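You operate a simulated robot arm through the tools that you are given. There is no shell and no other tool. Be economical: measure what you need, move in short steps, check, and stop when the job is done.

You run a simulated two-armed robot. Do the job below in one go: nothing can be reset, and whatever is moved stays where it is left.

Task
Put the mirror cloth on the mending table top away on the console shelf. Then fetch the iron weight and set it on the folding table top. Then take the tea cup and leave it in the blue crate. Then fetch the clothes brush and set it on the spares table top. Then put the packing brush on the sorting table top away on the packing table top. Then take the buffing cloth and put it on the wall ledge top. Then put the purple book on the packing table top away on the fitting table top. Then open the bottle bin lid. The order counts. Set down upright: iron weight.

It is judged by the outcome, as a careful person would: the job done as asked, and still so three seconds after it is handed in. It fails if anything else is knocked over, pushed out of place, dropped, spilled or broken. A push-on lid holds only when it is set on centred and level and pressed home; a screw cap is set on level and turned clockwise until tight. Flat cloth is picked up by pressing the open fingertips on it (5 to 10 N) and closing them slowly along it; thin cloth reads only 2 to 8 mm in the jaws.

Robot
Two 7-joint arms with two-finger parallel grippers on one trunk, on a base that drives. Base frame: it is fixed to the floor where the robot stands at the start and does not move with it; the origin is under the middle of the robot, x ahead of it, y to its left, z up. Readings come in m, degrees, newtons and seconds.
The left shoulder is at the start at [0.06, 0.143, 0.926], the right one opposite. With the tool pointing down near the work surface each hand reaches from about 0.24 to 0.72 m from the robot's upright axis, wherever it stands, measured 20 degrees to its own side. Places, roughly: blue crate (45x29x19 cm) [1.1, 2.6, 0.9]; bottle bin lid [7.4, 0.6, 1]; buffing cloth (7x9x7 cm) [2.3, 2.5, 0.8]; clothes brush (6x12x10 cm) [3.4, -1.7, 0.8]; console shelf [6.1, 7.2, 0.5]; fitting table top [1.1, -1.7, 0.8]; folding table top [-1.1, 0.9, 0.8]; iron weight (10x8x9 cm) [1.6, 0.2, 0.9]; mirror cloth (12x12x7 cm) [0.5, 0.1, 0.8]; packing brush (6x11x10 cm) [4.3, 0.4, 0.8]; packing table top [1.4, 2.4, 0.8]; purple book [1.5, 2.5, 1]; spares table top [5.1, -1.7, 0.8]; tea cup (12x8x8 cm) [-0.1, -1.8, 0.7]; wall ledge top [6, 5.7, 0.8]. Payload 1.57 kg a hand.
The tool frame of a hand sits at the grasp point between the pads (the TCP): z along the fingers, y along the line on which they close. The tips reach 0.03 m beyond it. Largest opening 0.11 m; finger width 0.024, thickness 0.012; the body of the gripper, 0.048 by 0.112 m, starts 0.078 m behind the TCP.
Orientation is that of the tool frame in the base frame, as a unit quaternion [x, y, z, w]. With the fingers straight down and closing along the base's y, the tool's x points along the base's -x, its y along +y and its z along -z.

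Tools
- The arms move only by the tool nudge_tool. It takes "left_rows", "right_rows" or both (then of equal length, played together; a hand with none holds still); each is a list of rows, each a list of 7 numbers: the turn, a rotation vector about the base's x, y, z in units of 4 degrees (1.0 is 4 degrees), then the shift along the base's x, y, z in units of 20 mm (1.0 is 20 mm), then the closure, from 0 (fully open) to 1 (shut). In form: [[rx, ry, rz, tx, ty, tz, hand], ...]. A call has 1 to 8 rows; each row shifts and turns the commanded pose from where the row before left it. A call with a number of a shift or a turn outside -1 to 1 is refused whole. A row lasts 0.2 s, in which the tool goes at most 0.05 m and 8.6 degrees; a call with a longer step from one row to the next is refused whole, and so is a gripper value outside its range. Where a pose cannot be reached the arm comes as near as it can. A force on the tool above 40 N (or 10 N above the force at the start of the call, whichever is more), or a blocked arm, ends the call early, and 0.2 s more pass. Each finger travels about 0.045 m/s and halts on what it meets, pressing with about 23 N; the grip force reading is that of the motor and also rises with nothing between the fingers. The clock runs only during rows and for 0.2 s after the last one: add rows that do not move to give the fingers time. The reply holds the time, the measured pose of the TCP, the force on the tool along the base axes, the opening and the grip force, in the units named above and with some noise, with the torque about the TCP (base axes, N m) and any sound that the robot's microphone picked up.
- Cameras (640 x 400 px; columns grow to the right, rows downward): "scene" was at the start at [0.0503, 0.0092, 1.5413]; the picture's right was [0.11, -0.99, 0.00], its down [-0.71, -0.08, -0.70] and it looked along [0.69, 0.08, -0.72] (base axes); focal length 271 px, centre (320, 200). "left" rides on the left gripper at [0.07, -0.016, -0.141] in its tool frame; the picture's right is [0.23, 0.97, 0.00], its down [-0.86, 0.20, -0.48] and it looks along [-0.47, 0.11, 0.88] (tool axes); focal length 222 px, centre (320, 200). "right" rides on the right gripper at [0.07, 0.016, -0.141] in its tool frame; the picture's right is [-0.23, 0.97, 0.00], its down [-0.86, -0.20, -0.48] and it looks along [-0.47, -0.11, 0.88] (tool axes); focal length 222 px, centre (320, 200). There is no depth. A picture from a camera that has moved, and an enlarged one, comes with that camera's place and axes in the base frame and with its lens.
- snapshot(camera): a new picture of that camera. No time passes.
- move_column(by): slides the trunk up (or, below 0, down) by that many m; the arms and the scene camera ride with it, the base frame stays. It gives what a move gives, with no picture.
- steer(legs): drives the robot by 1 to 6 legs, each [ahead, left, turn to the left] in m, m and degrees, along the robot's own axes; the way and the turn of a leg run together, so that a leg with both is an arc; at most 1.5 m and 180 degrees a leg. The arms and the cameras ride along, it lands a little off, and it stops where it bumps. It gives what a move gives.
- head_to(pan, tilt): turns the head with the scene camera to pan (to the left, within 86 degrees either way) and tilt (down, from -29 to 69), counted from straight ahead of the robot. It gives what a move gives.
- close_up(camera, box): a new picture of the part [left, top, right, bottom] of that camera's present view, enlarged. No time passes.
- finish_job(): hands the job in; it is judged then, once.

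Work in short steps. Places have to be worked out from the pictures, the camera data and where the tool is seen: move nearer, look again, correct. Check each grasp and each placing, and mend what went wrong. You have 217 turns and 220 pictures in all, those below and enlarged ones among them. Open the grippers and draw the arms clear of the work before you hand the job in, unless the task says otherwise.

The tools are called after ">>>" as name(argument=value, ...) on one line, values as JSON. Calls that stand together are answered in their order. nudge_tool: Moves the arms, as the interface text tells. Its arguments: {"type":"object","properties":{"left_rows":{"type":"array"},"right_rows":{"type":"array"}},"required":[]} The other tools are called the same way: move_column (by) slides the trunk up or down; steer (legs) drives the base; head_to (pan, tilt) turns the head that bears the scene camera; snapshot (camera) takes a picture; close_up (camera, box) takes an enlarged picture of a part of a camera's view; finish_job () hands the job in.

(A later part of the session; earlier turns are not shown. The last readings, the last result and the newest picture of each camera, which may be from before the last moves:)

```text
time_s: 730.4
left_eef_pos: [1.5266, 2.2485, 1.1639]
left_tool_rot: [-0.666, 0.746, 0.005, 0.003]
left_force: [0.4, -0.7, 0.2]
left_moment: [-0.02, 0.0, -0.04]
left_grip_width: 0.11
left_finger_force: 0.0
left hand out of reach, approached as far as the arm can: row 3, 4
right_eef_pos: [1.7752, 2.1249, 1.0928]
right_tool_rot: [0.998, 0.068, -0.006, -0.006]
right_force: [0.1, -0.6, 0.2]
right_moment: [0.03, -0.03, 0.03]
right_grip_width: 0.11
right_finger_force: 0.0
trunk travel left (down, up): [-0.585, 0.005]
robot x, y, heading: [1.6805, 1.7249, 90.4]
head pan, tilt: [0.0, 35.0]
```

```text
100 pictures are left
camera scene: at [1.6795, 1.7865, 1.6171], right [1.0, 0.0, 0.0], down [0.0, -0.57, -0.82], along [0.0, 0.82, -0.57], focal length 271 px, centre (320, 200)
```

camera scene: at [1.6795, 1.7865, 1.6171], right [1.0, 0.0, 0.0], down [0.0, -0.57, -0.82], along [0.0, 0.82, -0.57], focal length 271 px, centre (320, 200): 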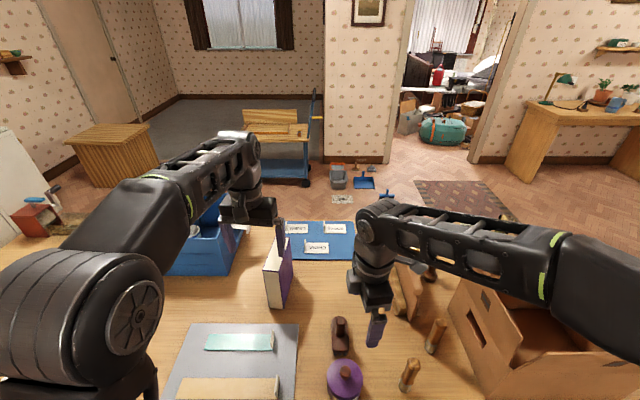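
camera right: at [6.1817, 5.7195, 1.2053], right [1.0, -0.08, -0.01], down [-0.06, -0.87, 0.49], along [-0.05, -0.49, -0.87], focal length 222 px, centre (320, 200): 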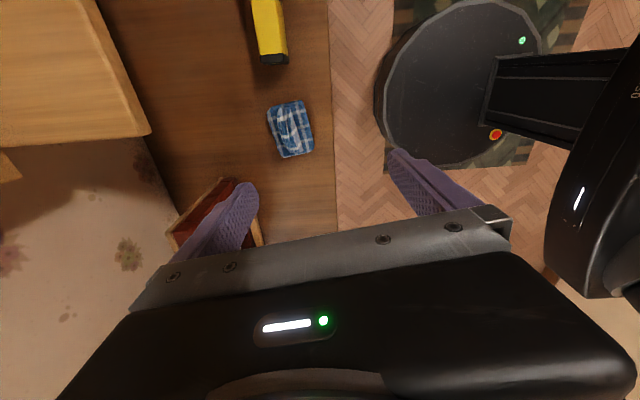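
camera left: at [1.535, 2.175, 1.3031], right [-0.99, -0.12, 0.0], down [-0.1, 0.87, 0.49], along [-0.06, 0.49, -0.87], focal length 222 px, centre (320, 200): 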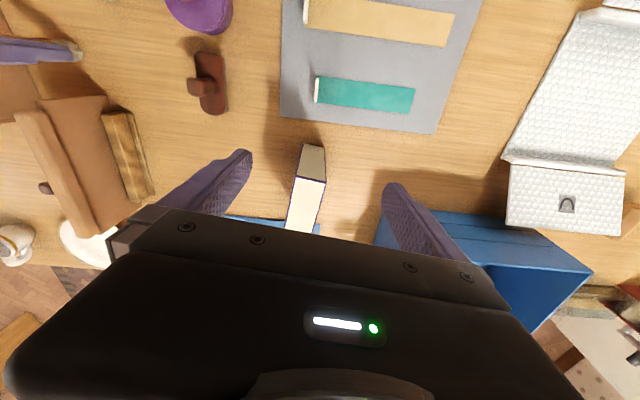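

Fingers straddle the book line. Move forward to y≈2.375 while lowering to z≈1.05.

>>> nudge_tool(left_rows=[[0, 0, 0, 0.1, 0.3, -1, 0], [0, 0, 0, 0.1, 0.8, -1, 0], [0, 0, 0, 0.1, 0.9, -0.8, 0], [0, 0, 0, 0.1, 0.9, -0.8, 0], [0, 0, 0, 0.1, 0.9, -0.8, 0], [0, 0, 0, 0, 0.9, -0.6, 0], [0, 0, 0, 0, 0.9, -0.4, 0], [0, 0, 0, 0, 0.8, 0, 0]])

>>> snapshot(camera="left")

>>> close_up(camera="scene", box=[200, 180, 360, 320])

```text
time_s: 732.2
left_eef_pos: [1.5346, 2.3766, 1.0561]
left_tool_rot: [-0.667, 0.745, 0.005, 0.002]
left_force: [-0.6, 0.8, -0.2]
left_moment: [-0.02, -0.03, 0.01]
left_grip_width: 0.11
left_finger_force: 0.1
right_eef_pos: [1.7741, 2.1253, 1.0935]
right_tool_rot: [0.998, 0.067, -0.006, -0.006]
right_force: [0.6, 0.5, 0.6]
right_moment: [-0.02, 0.01, 0.0]
right_grip_width: 0.1099
right_finger_force: 0.1
trunk travel left (down, up): [-0.585, 0.005]
robot x, y, heading: [1.6786, 1.7276, 90.3]
head pan, tilt: [0.0, 35.0]
```

```text
99 pictures are left
camera left: at [1.5444, 2.3033, 1.1958], right [-0.99, -0.12, 0.0], down [-0.1, 0.87, 0.49], along [-0.06, 0.48, -0.87], focal length 222 px, centre (320, 200)
```

left: 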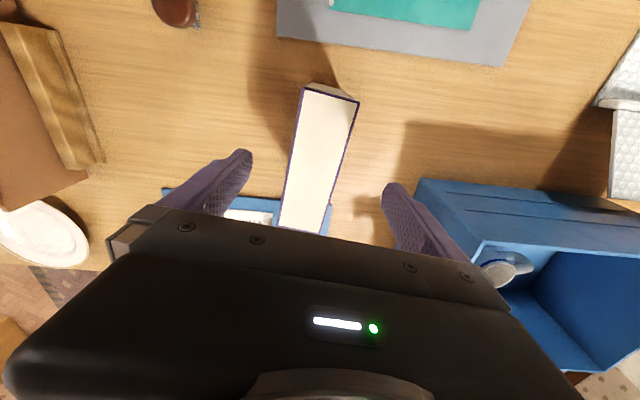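

```text
2.86 times, centred on (280, 250) of scene
camera zoom: at [1.6797, 1.7865, 1.6171], right [1.0, 0.0, 0.0], down [0.0, -0.57, -0.82], along [0.0, 0.82, -0.57], focal length 774 px, centre (434, 57)
```

zoom: 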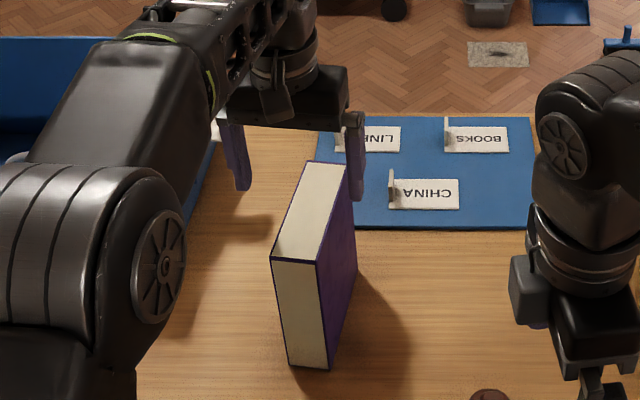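

Aligned over the book (centre x≈1.537). Descend to z≈0.938 and close.

>>> nudge_tool(left_rows=[[0, 0, 0, 0.1, 0, -1, 0], [0, 0, 0, 0, 0.2, -1, 0], [0, 0, 0, 0, 0, -1, 0], [0, 0, 0, 0, 0, -1, 0], [0, 0, 0, 0, 0, -1, 0], [0, 0, 0, 0, 0, -0.9, 0], [0, 0, 0, 0, 0, 0, 0]])

>>> nudge_tool(left_rows=[[0, 0, 0, 0, 0, 0, 0.3], [0, 0, 0, 0, 0, 0, 0.45], [0, 0, 0, 0, 0, 0, 0.6], [0, 0, 0, 0, 0, 0, 0.8], [0, 0, 0, 0, 0, 0, 1], [0, 0, 0, 0, 0, 0, 1], [0, 0, 0, 0, 0, 0, 1]])

>>> snapshot(camera="left")

```text
time_s: 733.8
left_eef_pos: [1.5387, 2.3799, 0.9385]
left_tool_rot: [-0.666, 0.746, 0.005, 0.002]
left_force: [0.7, 0.4, 0.4]
left_moment: [-0.02, 0.02, 0.02]
left_grip_width: 0.11
left_finger_force: 0.0
right_eef_pos: [1.7739, 2.1249, 1.0937]
right_tool_rot: [0.998, 0.067, -0.006, -0.007]
right_force: [0.2, -0.3, -0.9]
right_moment: [0.0, 0.0, -0.03]
right_grip_width: 0.1102
right_finger_force: 0.0
trunk travel left (down, up): [-0.585, 0.005]
robot x, y, heading: [1.6801, 1.7284, 90.0]
head pan, tilt: [0.0, 35.0]
```

```text
time_s: 735.4
left_eef_pos: [1.5389, 2.3796, 0.9379]
left_tool_rot: [-0.665, 0.747, 0.004, 0.002]
left_force: [4.7, -0.4, 1.3]
left_moment: [0.17, -0.83, -0.15]
left_grip_width: 0.0522
left_finger_force: 22.9
right_eef_pos: [1.7744, 2.1246, 1.0942]
right_tool_rot: [0.998, 0.068, -0.006, -0.007]
right_force: [0.3, 0.2, -0.8]
right_moment: [0.01, -0.02, 0.0]
right_grip_width: 0.1101
right_finger_force: 0.0
trunk travel left (down, up): [-0.585, 0.005]
robot x, y, heading: [1.6807, 1.7261, 90.1]
head pan, tilt: [0.0, 35.0]
```

```text
97 pictures are left
camera left: at [1.5477, 2.3067, 1.0781], right [-0.99, -0.12, 0.0], down [-0.1, 0.87, 0.49], along [-0.06, 0.48, -0.87], focal length 222 px, centre (320, 200)
```

left: 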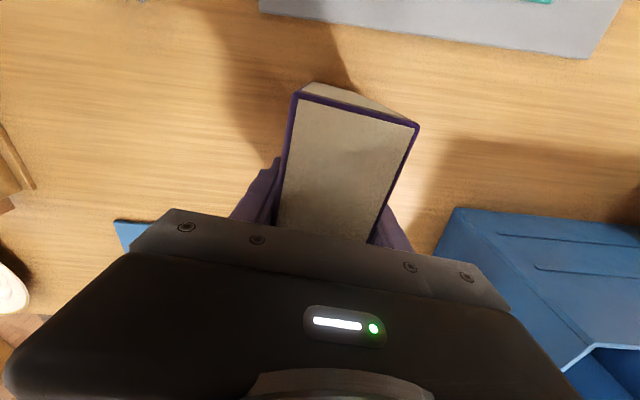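

Gripped at 52 mm. Lift and check the load.

>>> nudge_tool(left_rows=[[0, 0, 0, 0, 0, 0.4, 1], [0, 0, 0, 0, 0, 0.8, 1], [0, 0, 0, 0, 0, 1, 1], [0, 0, 0, 0, -0.2, 1, 1], [0, 0, 0, 0, -0.4, 1, 1], [0, 0, 0, 0, -0.6, 1, 1], [0, 0, 0, 0, -0.8, 1, 1], [0, 0, 0, 0, -1, 0.5, 1]])

>>> snapshot(camera="scene")

```text
time_s: 737.2
left_eef_pos: [1.538, 2.3194, 1.0733]
left_tool_rot: [-0.666, 0.746, 0.003, 0.002]
left_force: [0.3, 0.0, -9.3]
left_moment: [-0.1, 0.04, 0.03]
left_grip_width: 0.0518
left_finger_force: 23.4
right_eef_pos: [1.7745, 2.1259, 1.0947]
right_tool_rot: [0.998, 0.068, -0.006, -0.007]
right_force: [-0.5, -0.3, -0.1]
right_moment: [-0.01, 0.02, -0.01]
right_grip_width: 0.1102
right_finger_force: 0.0
trunk travel left (down, up): [-0.585, 0.005]
robot x, y, heading: [1.6809, 1.7267, 90.1]
head pan, tilt: [0.0, 35.0]
```

```text
96 pictures are left
camera scene: at [1.6794, 1.7859, 1.6171], right [1.0, 0.0, 0.0], down [0.0, -0.57, -0.82], along [0.0, 0.82, -0.57], focal length 271 px, centre (320, 200)
```

scene: 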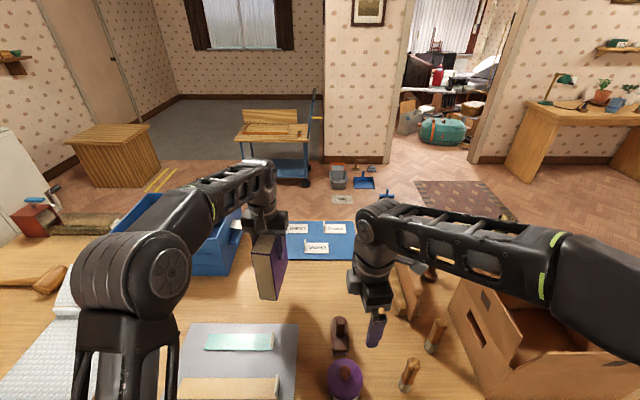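

Book held (≈0.95 kg). Pull it in and drive around the west end to the fitting table.

>>> nudge_tool(left_rows=[[0, 0, 0, -0.4, -1, 0.4, 1], [0, 0, 0, -0.4, -1, 0.4, 1], [0, 0, 0, -0.4, -1, 0.4, 1], [0, 0, 0, -0.4, -1, 0.4, 1], [0, 0, 0, -0.4, -1, 0.4, 1], [0, 0, 0, -0.4, -1, 0.4, 1], [0, 0, 0, -0.4, -1, 0, 1], [0, 0, 0, -0.4, -1, 0, 1]])

>>> steer(legs=[[-0.5, 0, 0], [0, 0, 90], [1.5, 0, 0], [0.45, 0, 0], [0, 0, 90]])

>>> steer(legs=[[1.5, 0, 0], [0.4, 0, 0], [0, 1.3, 0]])

>>> head_to(pan=0, tilt=45)

>>> snapshot(camera="scene")

```text
time_s: 739.0
left_eef_pos: [1.4724, 2.1593, 1.1203]
left_tool_rot: [-0.667, 0.745, 0.005, 0.003]
left_force: [-0.1, -0.2, -10.3]
left_moment: [-0.1, 0.01, -0.01]
left_grip_width: 0.0517
left_finger_force: 22.9
right_eef_pos: [1.7737, 2.125, 1.0954]
right_tool_rot: [0.998, 0.068, -0.006, -0.007]
right_force: [-0.8, -0.5, 0.1]
right_moment: [0.0, 0.0, 0.03]
right_grip_width: 0.1101
right_finger_force: 0.0
trunk travel left (down, up): [-0.585, 0.005]
robot x, y, heading: [1.6781, 1.7305, 90.3]
head pan, tilt: [0.0, 35.0]
```

```text
time_s: 759.1
left_eef_pos: [-0.0705, 0.8207, 1.1196]
left_tool_rot: [0.741, 0.672, -0.002, 0.004]
left_force: [1.6, -0.8, -9.8]
left_moment: [0.14, -0.04, 0.02]
left_grip_width: 0.0518
left_finger_force: 23.1
right_eef_pos: [-0.371, 0.8512, 1.0955]
right_tool_rot: [-0.076, 0.997, -0.006, 0.005]
right_force: [-0.2, 0.1, 0.0]
right_moment: [0.01, -0.03, 0.02]
right_grip_width: 0.1102
right_finger_force: 0.1
trunk travel left (down, up): [-0.585, 0.005]
robot x, y, heading: [-0.2881, 1.2504, -88.8]
head pan, tilt: [0.0, 35.0]
```

```text
time_s: 774.9
left_eef_pos: [1.2664, -1.0705, 1.1186]
left_tool_rot: [0.74, 0.672, -0.002, 0.004]
left_force: [0.2, -0.8, -9.2]
left_moment: [0.07, 0.01, 0.01]
left_grip_width: 0.0519
left_finger_force: 23.0
right_eef_pos: [0.9653, -1.0412, 1.0933]
right_tool_rot: [-0.076, 0.997, -0.007, 0.005]
right_force: [-0.1, -0.2, -0.5]
right_moment: [0.04, 0.01, 0.0]
right_grip_width: 0.1102
right_finger_force: 0.1
trunk travel left (down, up): [-0.585, 0.005]
robot x, y, heading: [1.0514, -0.6388, -89.1]
head pan, tilt: [0.0, 35.0]
```

```text
time_s: 775.6
left_eef_pos: [1.2657, -1.0707, 1.1194]
left_tool_rot: [0.741, 0.672, -0.001, 0.005]
left_force: [-0.2, -0.4, -9.4]
left_moment: [0.11, -0.03, 0.01]
left_grip_width: 0.0519
left_finger_force: 23.5
right_eef_pos: [0.9647, -1.0411, 1.0943]
right_tool_rot: [-0.077, 0.997, -0.007, 0.006]
right_force: [0.0, 0.1, -0.6]
right_moment: [-0.01, 0.0, -0.03]
right_grip_width: 0.1102
right_finger_force: 0.1
trunk travel left (down, up): [-0.585, 0.005]
robot x, y, heading: [1.0535, -0.6408, -88.9]
head pan, tilt: [0.0, 45.0]
```

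```text
95 pictures are left
camera scene: at [1.0531, -0.6935, 1.6023], right [-1.0, -0.02, 0.0], down [-0.02, 0.71, -0.71], along [0.01, -0.71, -0.71], focal length 271 px, centre (320, 200)
```

scene: 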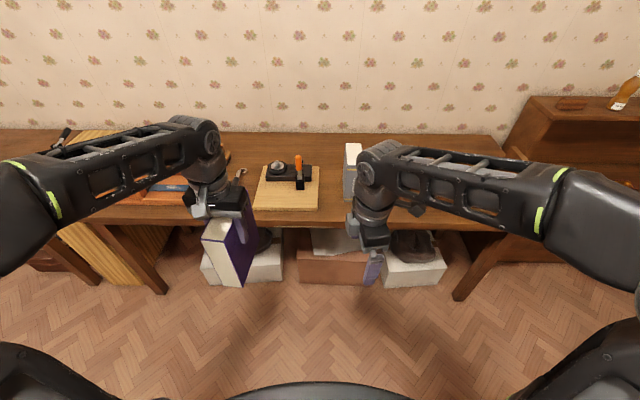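

>>> snapshot(camera="right")

>>> close_up(camera="scene", box=[220, 120, 520, 260])

```text
94 pictures are left
camera right: at [0.8927, -1.0334, 1.2334], right [0.08, 1.0, -0.01], down [0.87, -0.06, 0.49], along [0.49, -0.05, -0.87], focal length 222 px, centre (320, 200)
```

right: 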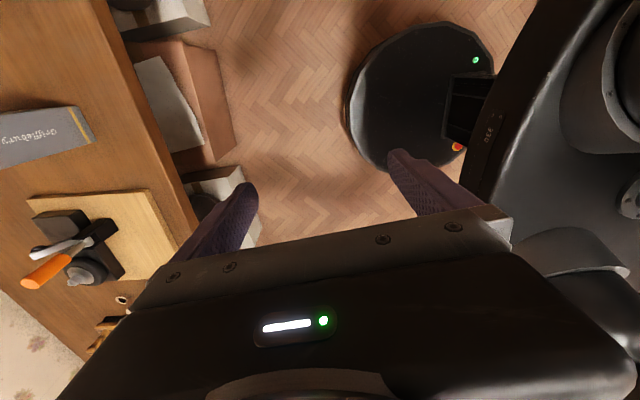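

```text
2.13 times, centred on (370, 190) of scene
camera zoom: at [1.0531, -0.6935, 1.6023], right [-1.0, -0.02, 0.0], down [-0.02, 0.71, -0.71], along [0.01, -0.71, -0.71], focal length 578 px, centre (213, 221)
```

zoom: 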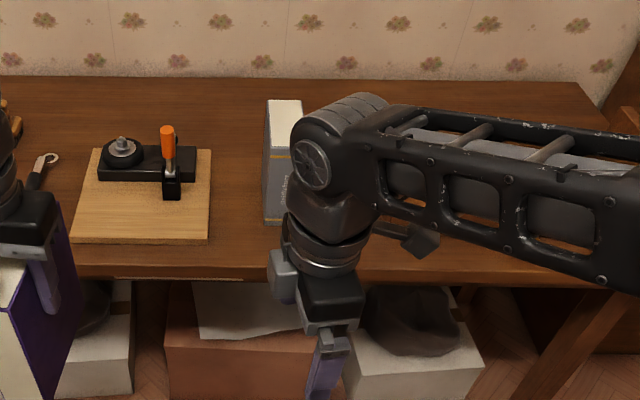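

The table's west part looks free. Strafe 0.5 m right so the left hand faces it, and check.

>>> steer(legs=[[0, -0.5, 0]])

>>> snapshot(camera="scene")

```text
time_s: 778.5
left_eef_pos: [0.7714, -1.0815, 1.1195]
left_tool_rot: [0.736, 0.677, -0.001, 0.004]
left_force: [-0.5, 0.8, -9.5]
left_moment: [0.08, -0.03, 0.0]
left_grip_width: 0.0518
left_finger_force: 23.0
right_eef_pos: [0.4708, -1.0551, 1.0934]
right_tool_rot: [-0.083, 0.996, -0.007, 0.007]
right_force: [0.1, -0.2, -0.8]
right_moment: [0.02, -0.04, -0.01]
right_grip_width: 0.11
right_finger_force: 0.0
trunk travel left (down, up): [-0.585, 0.005]
robot x, y, heading: [0.5492, -0.6521, -88.1]
head pan, tilt: [0.0, 45.0]
```

```text
92 pictures are left
camera scene: at [0.5533, -0.7072, 1.6023], right [-1.0, -0.03, 0.0], down [-0.02, 0.71, -0.71], along [0.02, -0.71, -0.71], focal length 271 px, centre (320, 200)
```

scene: 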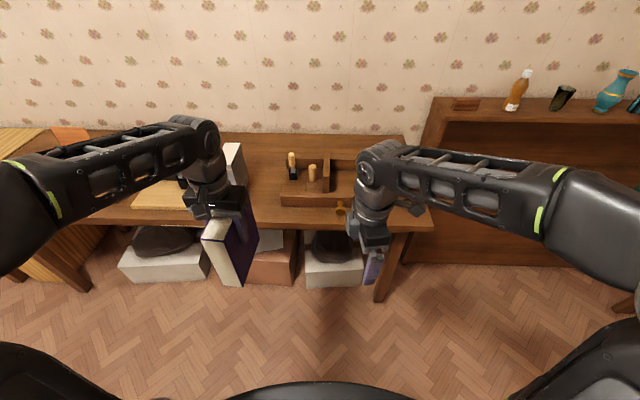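

Free stretch between the grey book (x≥0.89) and the tray (x≤0.70). Target (0.795, -1.46). Advance 0.25 and move the book over.

>>> steer(legs=[[0.25, 0, 0]])

>>> nudge_tool(left_rows=[[0, 0, 0, 0.1, -0.9, 0, 1], [0, 0, 0, 0.1, -0.9, 0, 1], [0, 0, 0, 0.1, -0.9, -0.3, 1], [0, 0, 0, 0.1, -0.9, -0.5, 1], [0, 0, 0, 0.1, -0.9, -0.5, 1], [0, 0, 0, 0.1, -0.9, -0.5, 1], [0, 0, 0, 0, -0.9, -0.5, 1], [0, 0, 0, 0, 0, 0, 1]])

>>> snapshot(camera="scene")

>>> snapshot(camera="left")

```text
time_s: 780.3
left_eef_pos: [0.78, -1.3357, 1.1204]
left_tool_rot: [0.737, 0.676, -0.001, 0.004]
left_force: [-0.1, -0.1, -9.4]
left_moment: [0.14, -0.03, 0.0]
left_grip_width: 0.0517
left_finger_force: 22.8
right_eef_pos: [0.4774, -1.3094, 1.0924]
right_tool_rot: [-0.081, 0.997, -0.006, 0.006]
right_force: [-0.8, -0.1, 0.5]
right_moment: [0.02, -0.02, 0.04]
right_grip_width: 0.1097
right_finger_force: 0.1
trunk travel left (down, up): [-0.585, 0.005]
robot x, y, heading: [0.5594, -0.9095, -88.0]
head pan, tilt: [0.0, 45.0]
```

```text
time_s: 782.1
left_eef_pos: [0.7903, -1.4608, 1.0742]
left_tool_rot: [0.738, 0.675, -0.002, 0.003]
left_force: [-0.2, 0.6, -9.0]
left_moment: [0.07, 0.0, 0.01]
left_grip_width: 0.0519
left_finger_force: 23.0
right_eef_pos: [0.4773, -1.3077, 1.0941]
right_tool_rot: [-0.08, 0.997, -0.006, 0.007]
right_force: [0.4, 0.5, 0.2]
right_moment: [0.0, -0.01, -0.02]
right_grip_width: 0.1099
right_finger_force: 0.0
trunk travel left (down, up): [-0.585, 0.005]
robot x, y, heading: [0.5622, -0.907, -88.1]
head pan, tilt: [0.0, 45.0]
```

```text
91 pictures are left
camera scene: at [0.5623, -0.9594, 1.6023], right [-1.0, -0.03, 0.0], down [-0.02, 0.71, -0.71], along [0.02, -0.71, -0.71], focal length 271 px, centre (320, 200)
```

scene: 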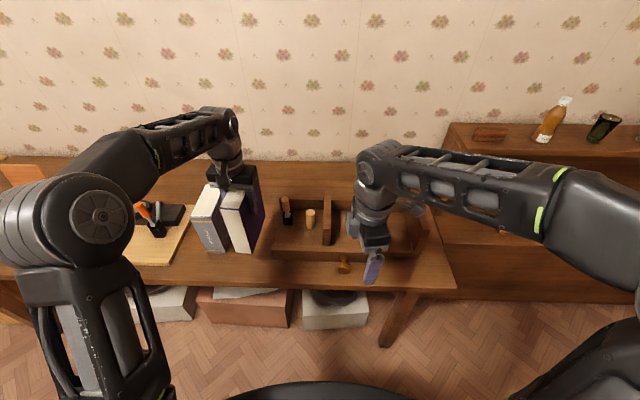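

```text
90 pictures are left
camera left: at [0.7799, -1.3904, 1.2133], right [0.99, 0.14, 0.0], down [0.12, -0.87, 0.49], along [0.07, -0.48, -0.87], focal length 222 px, centre (320, 200)
```

left: 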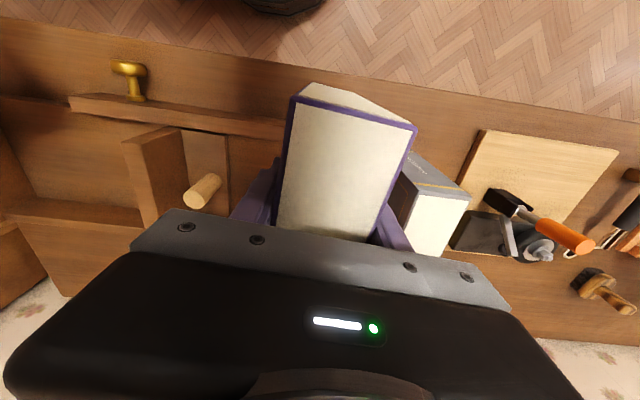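

Clearances are fine (grey book x≥0.897). Go 2 cm deeper and lower to contact.

>>> nudge_tool(left_rows=[[0, 0, 0, 0, -0.5, -0.8, 1], [0, 0, 0, 0, -0.5, -1, 1], [0, 0, 0, 0, 0, -1, 1], [0, 0, 0, 0, 0, -1, 1], [0, 0, 0, 0, 0, -1, 1], [0, 0, 0, 0, 0, -1, 1], [0, 0, 0, 0, 0, -0.4, 1], [0, 0, 0, 0, 0, 0, 1]])

>>> nudge_tool(left_rows=[[0, 0, 0, 0, 0, -0.25, 1], [0, 0, 0, 0, 0, -0.25, 1], [0, 0, 0, 0, 0, -0.25, 1], [0, 0, 0, 0, 0, -0.25, 1], [0, 0, 0, 0, 0, -0.25, 1], [0, 0, 0, 0, 0, -0.25, 1]])

>>> snapshot(camera="left")

```text
time_s: 783.9
left_eef_pos: [0.7918, -1.4806, 0.9483]
left_tool_rot: [0.736, 0.677, -0.002, 0.003]
left_force: [0.3, 0.2, -9.0]
left_moment: [0.12, -0.01, -0.02]
left_grip_width: 0.0515
left_finger_force: 22.8
right_eef_pos: [0.4776, -1.3087, 1.0952]
right_tool_rot: [-0.082, 0.997, -0.007, 0.006]
right_force: [-0.2, 0.6, 0.5]
right_moment: [-0.01, 0.0, 0.01]
right_grip_width: 0.11
right_finger_force: 0.1
trunk travel left (down, up): [-0.585, 0.005]
robot x, y, heading: [0.5642, -0.9092, -88.2]
head pan, tilt: [0.0, 45.0]
```

```text
time_s: 785.3
left_eef_pos: [0.7907, -1.4794, 0.9195]
left_tool_rot: [0.737, 0.676, -0.003, 0.005]
left_force: [2.4, -0.8, 22.3]
left_moment: [-0.24, 0.65, 0.02]
left_grip_width: 0.0514
left_finger_force: 23.1
right_eef_pos: [0.4757, -1.3075, 1.0941]
right_tool_rot: [-0.081, 0.997, -0.008, 0.005]
right_force: [-0.6, 0.1, -0.5]
right_moment: [-0.02, -0.01, 0.0]
right_grip_width: 0.1101
right_finger_force: 0.0
trunk travel left (down, up): [-0.585, 0.005]
robot x, y, heading: [0.5615, -0.9061, -88.2]
head pan, tilt: [0.0, 45.0]
```

```text
89 pictures are left
camera left: at [0.7799, -1.4083, 1.0592], right [0.99, 0.14, 0.0], down [0.12, -0.86, 0.49], along [0.07, -0.48, -0.87], focal length 222 px, centre (320, 200)
```

left: 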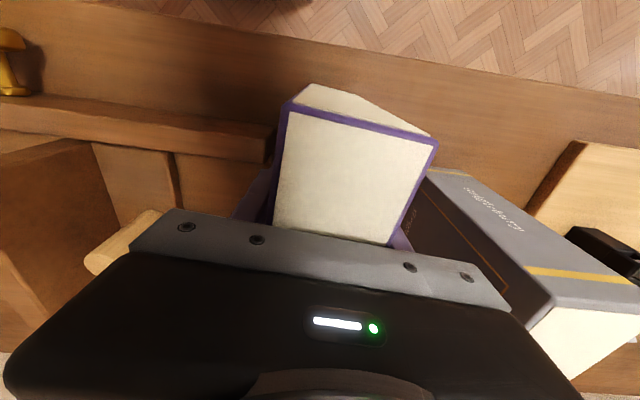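

Book stands on the table. Open slightly and rise.

>>> nudge_tool(left_rows=[[0, 0, 0, 0, 0, 0.1, 0.5], [0, 0, 0, 0, 0, 0, 0.42], [0, 0, 0, 0, 0, 0, 0.38], [0, 0, 0, 0, 0, 0, 0.35], [0, 0, 0, 0, 0, 0.5, 0.35], [0, 0, 0, 0, 0, 1, 0.35], [0, 0, 0, 0, 0, 1, 0.35], [0, 0, 0, 0, 0, 1, 0.35]])

>>> nudge_tool(left_rows=[[0, 0, 0, 0, 0, 1, 0.35], [0, 0, 0, 0, 0, 1, 0.35], [0, 0, 0, 0, 0, 1, 0.2], [0, 0, 0, 0, 0, 1, 0], [0, 0, 0, 0, 0.5, 1, 0], [0, 0, 0, 0, 1, 1, 0], [0, 0, 0, 0, 1, 1, 0], [0, 0, 0, 0, 1, 1, 0]])

>>> snapshot(camera="left")

>>> snapshot(camera="scene")

```text
time_s: 787.1
left_eef_pos: [0.7904, -1.4788, 0.9918]
left_tool_rot: [0.737, 0.676, -0.002, 0.003]
left_force: [-0.3, 0.7, 0.4]
left_moment: [0.02, 0.03, -0.01]
left_grip_width: 0.0714
left_finger_force: 0.2
right_eef_pos: [0.4761, -1.3084, 1.094]
right_tool_rot: [-0.081, 0.997, -0.006, 0.005]
right_force: [-0.1, 0.6, 0.5]
right_moment: [0.0, -0.02, 0.01]
right_grip_width: 0.1102
right_finger_force: 0.0
trunk travel left (down, up): [-0.585, 0.005]
robot x, y, heading: [0.561, -0.9064, -88.1]
head pan, tilt: [0.0, 45.0]
```

```text
time_s: 788.9
left_eef_pos: [0.79, -1.41, 1.1526]
left_tool_rot: [0.737, 0.676, -0.002, 0.005]
left_force: [0.2, -0.8, 0.2]
left_moment: [0.0, 0.01, 0.02]
left_grip_width: 0.1099
left_finger_force: 0.0
right_eef_pos: [0.4771, -1.3068, 1.0938]
right_tool_rot: [-0.081, 0.997, -0.008, 0.007]
right_force: [0.8, 0.5, -0.3]
right_moment: [-0.03, 0.03, 0.01]
right_grip_width: 0.1099
right_finger_force: 0.0
trunk travel left (down, up): [-0.585, 0.005]
robot x, y, heading: [0.5556, -0.9051, -88.2]
head pan, tilt: [0.0, 45.0]
```

```text
88 pictures are left
camera left: at [0.7807, -1.3382, 1.2922], right [0.99, 0.14, 0.0], down [0.12, -0.87, 0.49], along [0.07, -0.48, -0.87], focal length 222 px, centre (320, 200)
```

left: 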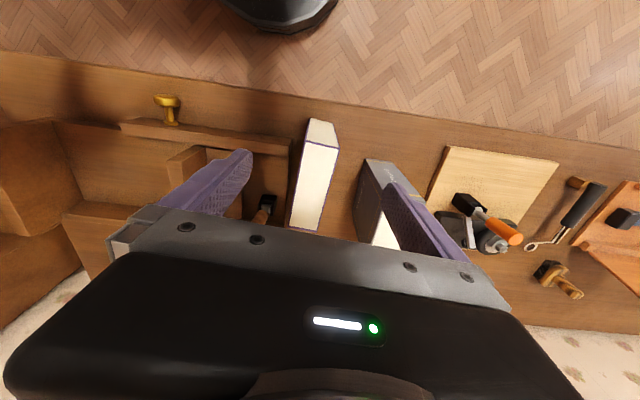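

```text
87 pictures are left
camera scene: at [0.5618, -0.9581, 1.6024], right [-1.0, -0.03, 0.0], down [-0.02, 0.71, -0.71], along [0.02, -0.71, -0.71], focal length 271 px, centre (320, 200)
```

scene: 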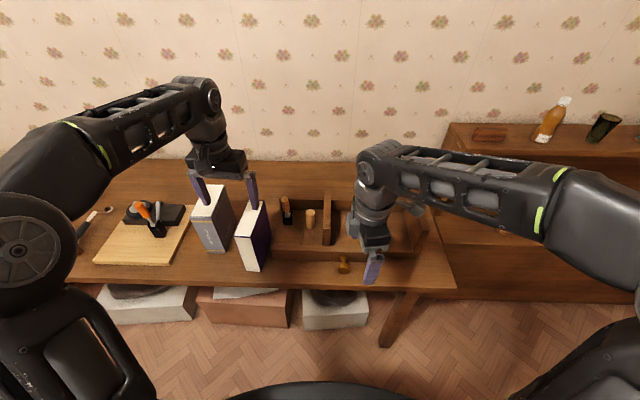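

The book stands well. Last: bottle bin lid at (7.4, 0.6). Tuck the left hand and drive east along the south aisle.

>>> steer(legs=[[-0.22, 0, 0], [0, 0, 88.2], [1.5, 0, 0], [1.5, 0, 0], [1.5, 0, 0]])

>>> head_to(pan=15, tilt=20)

>>> snapshot(camera="scene")

```text
time_s: 815.4
left_eef_pos: [5.5821, -0.6534, 1.1517]
left_tool_rot: [0.067, 0.998, 0.002, 0.004]
left_force: [0.4, 0.2, 0.7]
left_moment: [0.0, 0.0, 0.03]
left_grip_width: 0.1099
left_finger_force: 0.1
right_eef_pos: [5.4656, -0.9616, 1.0945]
right_tool_rot: [0.747, -0.665, 0.001, -0.009]
right_force: [-0.5, -0.4, -0.1]
right_moment: [0.03, 0.03, -0.01]
right_grip_width: 0.11
right_finger_force: 0.1
trunk travel left (down, up): [-0.585, 0.005]
robot x, y, heading: [5.0691, -0.8633, -1.1]
head pan, tilt: [0.0, 45.0]
```

```text
time_s: 816.3
left_eef_pos: [5.5813, -0.653, 1.1512]
left_tool_rot: [0.067, 0.998, 0.002, 0.003]
left_force: [0.2, -0.5, -0.3]
left_moment: [-0.02, 0.01, -0.02]
left_grip_width: 0.11
left_finger_force: 0.1
right_eef_pos: [5.4644, -0.9625, 1.0943]
right_tool_rot: [0.746, -0.666, 0.0, -0.008]
right_force: [0.4, -1.1, 0.7]
right_moment: [0.01, -0.02, 0.0]
right_grip_width: 0.11
right_finger_force: 0.0
trunk travel left (down, up): [-0.585, 0.005]
robot x, y, heading: [5.0714, -0.8601, -1.0]
head pan, tilt: [15.0, 20.0]
```

```text
86 pictures are left
camera scene: at [5.1294, -0.8368, 1.6409], right [0.24, -0.97, 0.0], down [-0.33, -0.08, -0.94], along [0.91, 0.23, -0.34], focal length 271 px, centre (320, 200)
```

scene: 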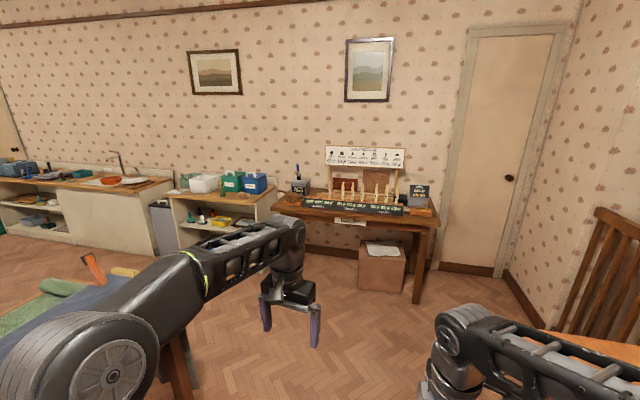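

>>> close_up(camera="scene", box=[160, 150, 300, 240])

```text
4.44 times, centred on (230, 195) of scene
camera zoom: at [5.1294, -0.8368, 1.6409], right [0.24, -0.97, 0.0], down [-0.33, -0.08, -0.94], along [0.91, 0.23, -0.34], focal length 1203 px, centre (720, 222)
```

zoom: 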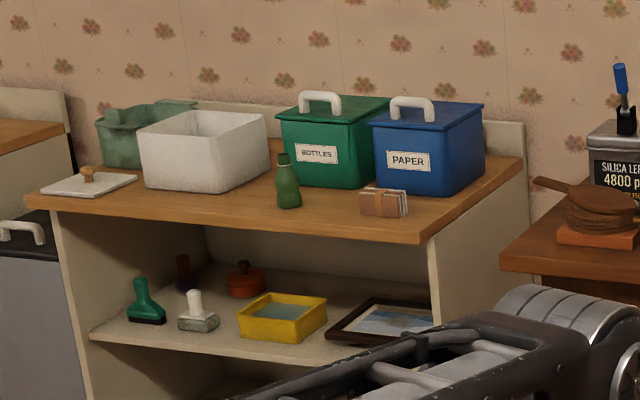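

The green "BOTTLES" bin with a white lid handle is the target. I drive in front of its counter.

>>> steer(legs=[[1.25, 0, 1], [0, 1.43, 0]])

>>> head_to(pan=0, tilt=30)

>>> snapshot(camera="scene")

```text
time_s: 829.4
left_eef_pos: [6.8171, 0.7792, 1.1524]
left_tool_rot: [0.051, 0.999, 0.001, 0.004]
left_force: [-0.4, 0.6, 0.4]
left_moment: [-0.04, 0.01, 0.01]
left_grip_width: 0.1099
left_finger_force: 0.0
right_eef_pos: [6.7097, 0.4674, 1.0936]
right_tool_rot: [0.758, -0.653, 0.001, -0.009]
right_force: [-0.5, 0.1, 1.3]
right_moment: [-0.04, -0.02, -0.02]
right_grip_width: 0.1101
right_finger_force: 0.0
trunk travel left (down, up): [-0.585, 0.005]
robot x, y, heading: [6.3142, 0.5574, 0.9]
head pan, tilt: [15.0, 20.0]
```

```text
time_s: 830.1
left_eef_pos: [6.816, 0.7792, 1.1513]
left_tool_rot: [0.05, 0.999, 0.002, 0.004]
left_force: [-0.2, 0.0, -0.3]
left_moment: [0.02, -0.02, 0.0]
left_grip_width: 0.1102
left_finger_force: 0.0
right_eef_pos: [6.7095, 0.467, 1.0926]
right_tool_rot: [0.758, -0.653, 0.001, -0.009]
right_force: [0.2, 0.1, -0.6]
right_moment: [0.02, 0.04, -0.03]
right_grip_width: 0.1098
right_finger_force: 0.1
trunk travel left (down, up): [-0.585, 0.005]
robot x, y, heading: [6.3102, 0.5548, 0.7]
head pan, tilt: [0.0, 30.0]
```

```text
84 pictures are left
camera scene: at [6.3717, 0.5578, 1.625], right [0.02, -1.0, 0.0], down [-0.5, -0.01, -0.87], along [0.87, 0.01, -0.5], focal length 271 px, centre (320, 200)
```

scene: 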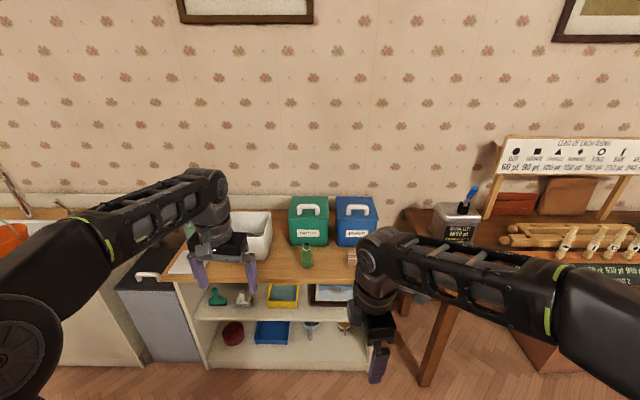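

>>> close_up(camera="scene", box=[250, 175, 410, 275])

>>> close_up(camera="scene", box=[280, 185, 340, 255])

```text
4.00 times, centred on (330, 225) of scene
camera zoom: at [6.3717, 0.5578, 1.625], right [0.02, -1.0, 0.0], down [-0.5, -0.01, -0.87], along [0.87, 0.01, -0.5], focal length 1083 px, centre (280, 100)
```

zoom: 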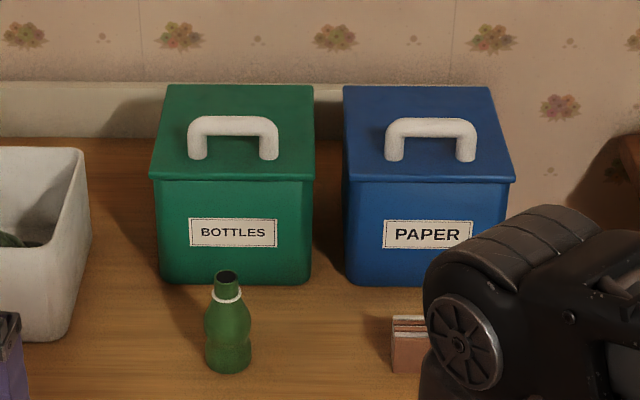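

```text
5.71 times, centred on (310, 220) of scene
camera zoom: at [6.3717, 0.5578, 1.625], right [0.02, -1.0, 0.0], down [-0.5, -0.01, -0.87], along [0.87, 0.01, -0.5], focal length 1547 px, centre (377, 86)
```

zoom: 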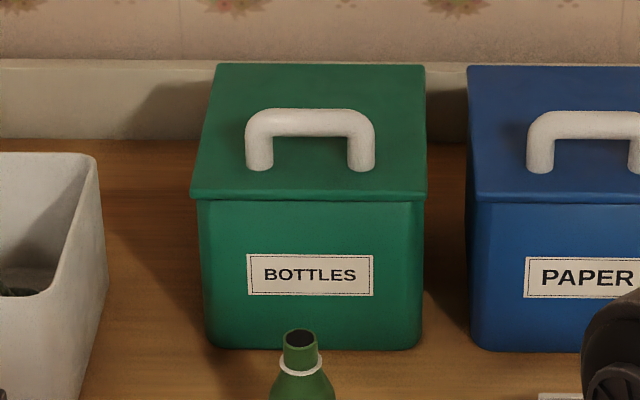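

The bin has a lid with a bar handle near the front (bar along y at about (7.325, 0.616, 1.045)), hinged at the back (~x 7.485). Plan: grip the bar with the right hand pitched 45° forward and follow an arc. First approach and pitch the hand.

>>> steer(legs=[[0.27, 0.2, -0.8]])

>>> nudge_tool(right_rows=[[0, -1, -0.27, 0, 0, 0.2, 0], [0, -1, -0.27, 0, 0, 0.2, 0], [0, -1, -0.27, 0, 0, 0.2, 0], [0, -1, -0.27, 0, 0, 0.2, 0], [0, -1, -0.27, 0, 0, 0.2, 0], [0, -1, -0.27, 0, 0, 0.2, 0], [0, -1, -0.27, 0, 0, 0.2, 0], [0, -1, -0.27, 0, 0, 0.2, 0]], left_rows=[[0, 0, 0, -0.8, 0, 0, 0], [0, 0, 0, -0.8, 0, 0, 0], [0, 0, 0, -0.8, 0, 0, 0], [0, 0, 0, -0.8, 0, 0, 0], [0, 0, 0, -0.8, 0, 0, 0], [0, 0, 0, -0.8, 0, 0, 0], [0, 0, 0, -0.8, 0, 0, 0], [0, 0, 0, 0, 0, 0, 0]])

>>> nudge_tool(right_rows=[[0, -1, 0, 0, 0, 0, 0.3], [0, -1, 0, 0, 0, 0, 0.3], [0, -1, 0, 0, 0, 0, 0.3], [0, -0.3, 0, 0, 0, 0, 0.3]])

>>> snapshot(camera="right")

>>> snapshot(camera="scene")

```text
time_s: 832.3
left_eef_pos: [7.0827, 0.9728, 1.1503]
left_tool_rot: [0.058, 0.998, 0.002, 0.003]
left_force: [0.1, 0.3, -0.2]
left_moment: [-0.01, 0.03, -0.02]
left_grip_width: 0.1102
left_finger_force: 0.1
right_eef_pos: [6.9689, 0.663, 1.0939]
right_tool_rot: [0.752, -0.659, 0.0, -0.009]
right_force: [0.2, 0.2, -0.4]
right_moment: [-0.06, 0.01, -0.01]
right_grip_width: 0.11
right_finger_force: 0.0
trunk travel left (down, up): [-0.585, 0.005]
robot x, y, heading: [6.5705, 0.7556, -0.1]
head pan, tilt: [0.0, 30.0]
```

```text
time_s: 834.1
left_eef_pos: [6.9697, 0.9721, 1.1517]
left_tool_rot: [0.059, 0.998, 0.002, 0.004]
left_force: [0.0, 0.4, 0.4]
left_moment: [0.04, -0.01, 0.01]
left_grip_width: 0.1101
left_finger_force: 0.0
right_eef_pos: [6.969, 0.6623, 1.1256]
right_tool_rot: [-0.671, 0.685, -0.209, 0.191]
right_force: [0.7, -0.2, -0.2]
right_moment: [0.0, -0.02, 0.0]
right_grip_width: 0.1101
right_finger_force: 0.1
trunk travel left (down, up): [-0.585, 0.005]
robot x, y, heading: [6.5729, 0.7572, 0.1]
head pan, tilt: [0.0, 30.0]
```

```text
time_s: 835.1
left_eef_pos: [6.9701, 0.9724, 1.1506]
left_tool_rot: [0.059, 0.998, 0.001, 0.004]
left_force: [0.4, 0.3, 0.9]
left_moment: [0.03, -0.01, -0.01]
left_grip_width: 0.1101
left_finger_force: 0.1
right_eef_pos: [6.9711, 0.6638, 1.1284]
right_tool_rot: [-0.644, 0.659, -0.283, 0.267]
right_force: [0.9, -0.3, -0.7]
right_moment: [0.03, 0.01, 0.01]
right_grip_width: 0.0771
right_finger_force: 0.0
trunk travel left (down, up): [-0.585, 0.005]
robot x, y, heading: [6.5701, 0.7602, -0.0]
head pan, tilt: [0.0, 30.0]
```

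```text
81 pictures are left
camera right: at [6.857, 0.5989, 1.2141], right [-0.67, 0.24, -0.7], down [-0.18, 0.87, 0.47], along [0.72, 0.44, -0.54], focal length 222 px, centre (320, 200)
```

right: 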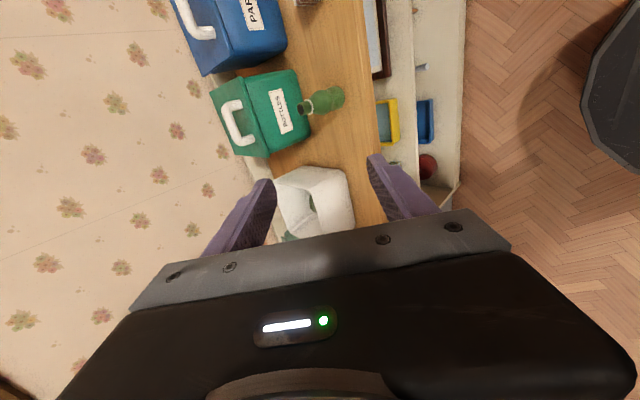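

```text
80 pictures are left
camera scene: at [6.6331, 0.7582, 1.6249], right [0.0, -1.0, 0.0], down [-0.5, 0.0, -0.87], along [0.87, 0.0, -0.5], focal length 271 px, centre (320, 200)
```

scene: 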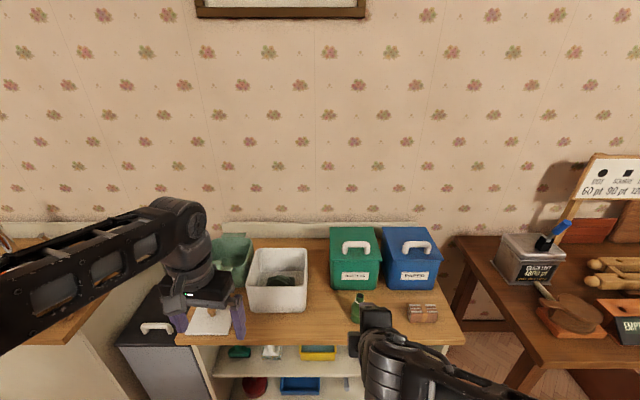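

Triangulation suggests the bin is farther/lower than I assumed (bar near x≈7.42, z≈0.98). I take close-ups to refine.

>>> close_up(camera="scene", box=[315, 215, 395, 295])

>>> close_up(camera="right", box=[190, 60, 330, 170])

```text
5.00 times, centred on (355, 255) of scene
camera zoom: at [6.6331, 0.7582, 1.6249], right [0.0, -1.0, 0.0], down [-0.5, 0.0, -0.87], along [0.87, 0.0, -0.5], focal length 1354 px, centre (145, -75)
```

zoom: 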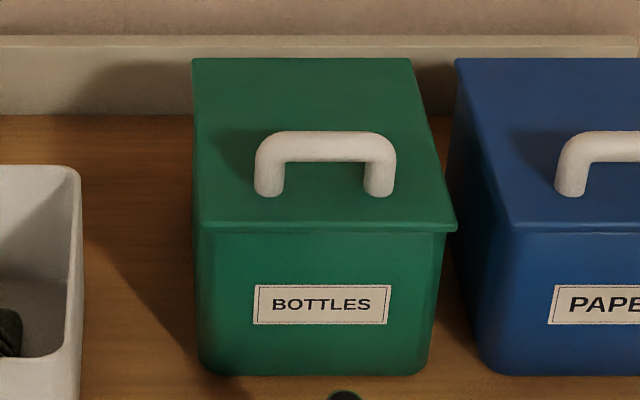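

```text
3.64 times, centred on (260, 115) of right
camera zoom: at [6.857, 0.5989, 1.2141], right [-0.67, 0.24, -0.7], down [-0.18, 0.87, 0.47], along [0.72, 0.44, -0.54], focal length 808 px, centre (538, 509)
```

zoom: 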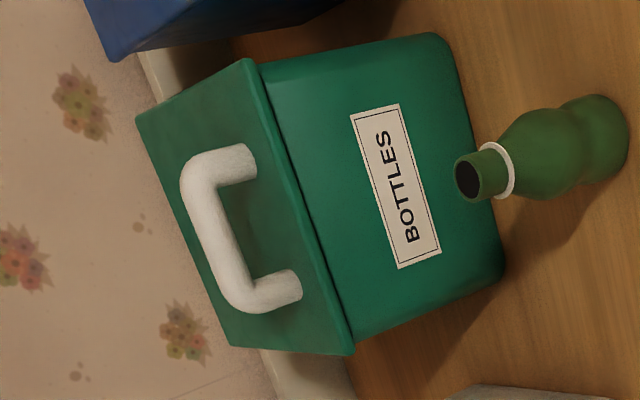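

Refined: bar centre (7.401, 0.629, 0.996), lid front edge (7.371, z 0.948), hinge ≈(7.575, 0.945). Drive forward 0.25 and re-view.

>>> steer(legs=[[0.25, 0, 0]])

>>> snapshot(camera="right")

```text
time_s: 836.9
left_eef_pos: [7.2198, 0.9721, 1.1518]
left_tool_rot: [0.058, 0.998, 0.002, 0.003]
left_force: [0.7, 0.8, 0.5]
left_moment: [-0.02, 0.01, 0.01]
left_grip_width: 0.11
left_finger_force: 0.1
right_eef_pos: [7.2221, 0.6633, 1.127]
right_tool_rot: [-0.644, 0.659, -0.284, 0.267]
right_force: [0.5, -1.2, 0.0]
right_moment: [-0.01, 0.03, 0.0]
right_grip_width: 0.0769
right_finger_force: 0.2
trunk travel left (down, up): [-0.585, 0.005]
robot x, y, heading: [6.821, 0.7572, 0.0]
head pan, tilt: [0.0, 30.0]
```

```text
77 pictures are left
camera right: at [7.1086, 0.599, 1.214], right [-0.67, 0.24, -0.7], down [-0.18, 0.87, 0.47], along [0.72, 0.44, -0.54], focal length 222 px, centre (320, 200)
```

right: 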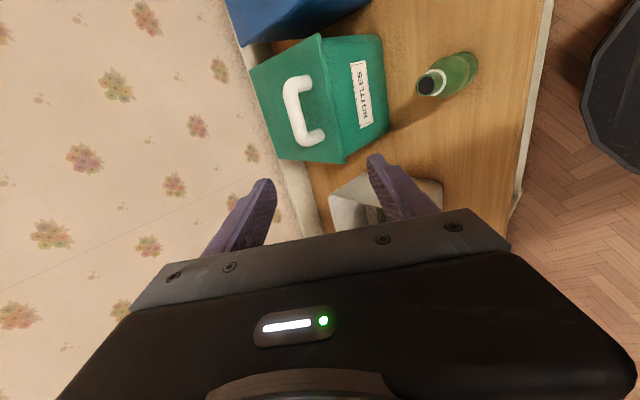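

Consistent (bar ≈(7.395, 0.625, 0.996)). Move to a pre-grasp pose 8 cm back along the tool axis.

>>> nudge_tool(right_rows=[[0, 0, 0, 0.97, -0.4, -0.62, 0.3], [0, 0, 0, 0.97, -0.4, -0.62, 0.3], [0, 0, 0, 0.97, -0.4, -0.62, 0.3], [0, 0, 0, 0.97, -0.4, -0.62, 0.3], [0, 0, 0, 0.97, -0.4, -0.62, 0.3], [0, 0, 0, 0.97, -0.4, -0.62, 0.3], [0, 0, 0, 0, 0, 0, 0.3]])

>>> snapshot(camera="right")

>>> close_up(camera="scene", box=[300, 220, 420, 320])

```text
time_s: 838.5
left_eef_pos: [7.2191, 0.9726, 1.1515]
left_tool_rot: [0.058, 0.998, 0.001, 0.005]
left_force: [-0.1, 0.0, -0.3]
left_moment: [-0.06, 0.0, 0.0]
left_grip_width: 0.1101
left_finger_force: 0.1
right_eef_pos: [7.3382, 0.6158, 1.0532]
right_tool_rot: [-0.644, 0.658, -0.284, 0.267]
right_force: [1.0, -0.8, -1.1]
right_moment: [-0.01, 0.0, 0.02]
right_grip_width: 0.0769
right_finger_force: 0.0
trunk travel left (down, up): [-0.585, 0.005]
robot x, y, heading: [6.8203, 0.7612, 0.2]
head pan, tilt: [0.0, 30.0]
```

```text
76 pictures are left
camera right: at [7.2238, 0.5505, 1.1399], right [-0.67, 0.24, -0.7], down [-0.18, 0.87, 0.47], along [0.72, 0.44, -0.54], focal length 222 px, centre (320, 200)
```

right: 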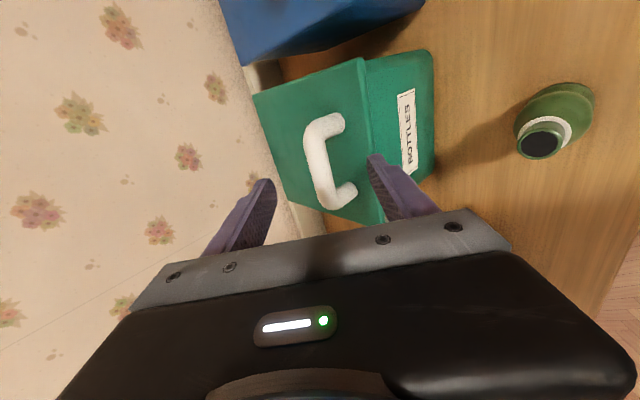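

```text
4.00 times, centred on (360, 270) of scene
camera zoom: at [6.8829, 0.7582, 1.625], right [0.0, -1.0, 0.0], down [-0.5, 0.0, -0.87], along [0.87, 0.0, -0.5], focal length 1083 px, centre (160, -80)
```

zoom: 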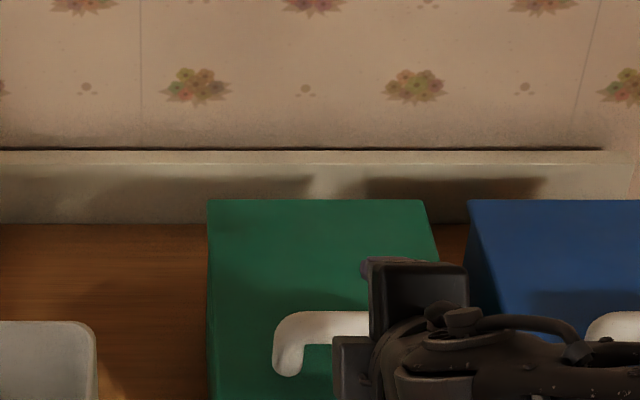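

Bar lies on the tool axis ~9 cm ahead. Narrow the jaw to 45 mm, advance 7.7 cm along the axis.

>>> nudge_tool(right_rows=[[0, 0, 0, 0, 0, 0, 0.58], [0, 0, 0, 0, 0, 0, 0.58], [0, 0, 0, 0, 0, 0, 0.58], [0, 0, 0, 0.69, 0, -0.67, 0.58], [0, 0, 0, 0.69, 0, -0.67, 0.58], [0, 0, 0, 0.69, 0, -0.67, 0.58], [0, 0, 0, 0.69, 0, -0.67, 0.58], [0, 0, 0, 0, 0, 0, 0.58]])

>>> snapshot(camera="right")

```text
time_s: 840.1
left_eef_pos: [7.2161, 0.9714, 1.1523]
left_tool_rot: [0.06, 0.998, 0.002, 0.005]
left_force: [0.0, 0.8, -0.1]
left_moment: [0.01, 0.0, -0.02]
left_grip_width: 0.11
left_finger_force: 0.1
right_eef_pos: [7.3875, 0.6163, 1.0058]
right_tool_rot: [-0.642, 0.657, -0.287, 0.271]
right_force: [-21.7, -2.5, 22.5]
right_moment: [-0.02, 1.0, 0.09]
right_grip_width: 0.0449
right_finger_force: 0.0
trunk travel left (down, up): [-0.585, 0.005]
robot x, y, heading: [6.8239, 0.7612, 0.0]
head pan, tilt: [0.0, 30.0]
stopped in row 8 (right hand): the force on the tool passed its limit (the readings are from after the stop); the commanded pose is now the measured one
```

```text
74 pictures are left
camera right: at [7.2733, 0.551, 1.0918], right [-0.67, 0.24, -0.71], down [-0.18, 0.87, 0.46], along [0.72, 0.44, -0.53], focal length 222 px, centre (320, 200)
```

right: 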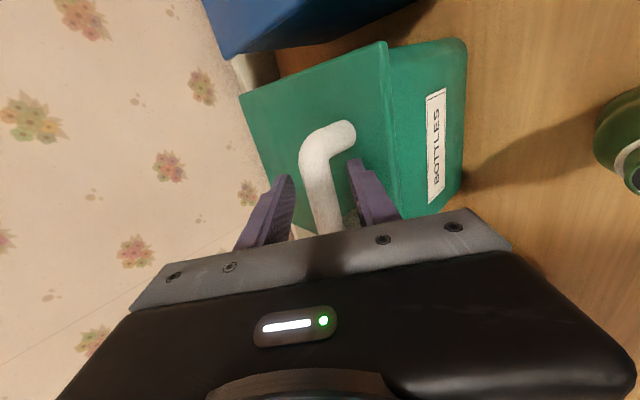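

The tips touch the lid with the bar between the fingers. Back off 6 mm and close on the bar.

>>> nudge_tool(right_rows=[[0, 0, 0, -0.2, 0, 0.22, 0.58], [0, 0, 0, 0, 0, 0, 0.7], [0, 0, 0, 0, 0, 0, 0.8], [0, 0, 0, 0, 0, 0, 1], [0, 0, 0, 0, 0, 0, 1], [0, 0, 0, 0, 0, 0, 1]])

>>> snapshot(camera="right")

```text
time_s: 841.5
left_eef_pos: [7.2209, 0.9721, 1.1512]
left_tool_rot: [0.059, 0.998, 0.0, 0.004]
left_force: [0.1, 0.2, 0.5]
left_moment: [0.0, 0.0, 0.0]
left_grip_width: 0.11
left_finger_force: 0.0
right_eef_pos: [7.3873, 0.6152, 1.0066]
right_tool_rot: [-0.644, 0.657, -0.285, 0.269]
right_force: [4.7, 0.5, 2.4]
right_moment: [-0.35, -0.06, 0.19]
right_grip_width: 0.0211
right_finger_force: 34.3
trunk travel left (down, up): [-0.585, 0.005]
robot x, y, heading: [6.8232, 0.7544, -0.3]
head pan, tilt: [0.0, 30.0]
```

```text
73 pictures are left
camera right: at [7.2739, 0.5508, 1.0933], right [-0.67, 0.24, -0.71], down [-0.18, 0.87, 0.46], along [0.72, 0.44, -0.54], focal length 222 px, centre (320, 200)
```

right: 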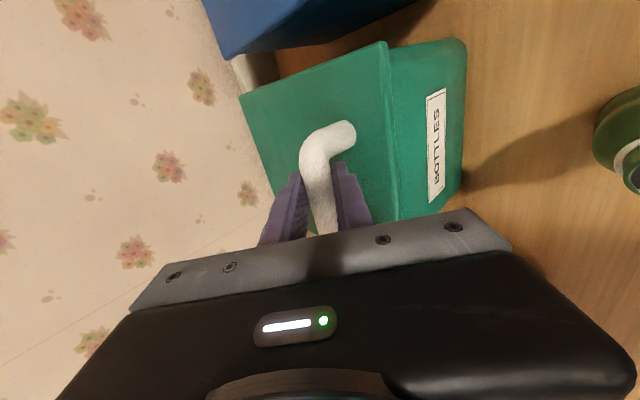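

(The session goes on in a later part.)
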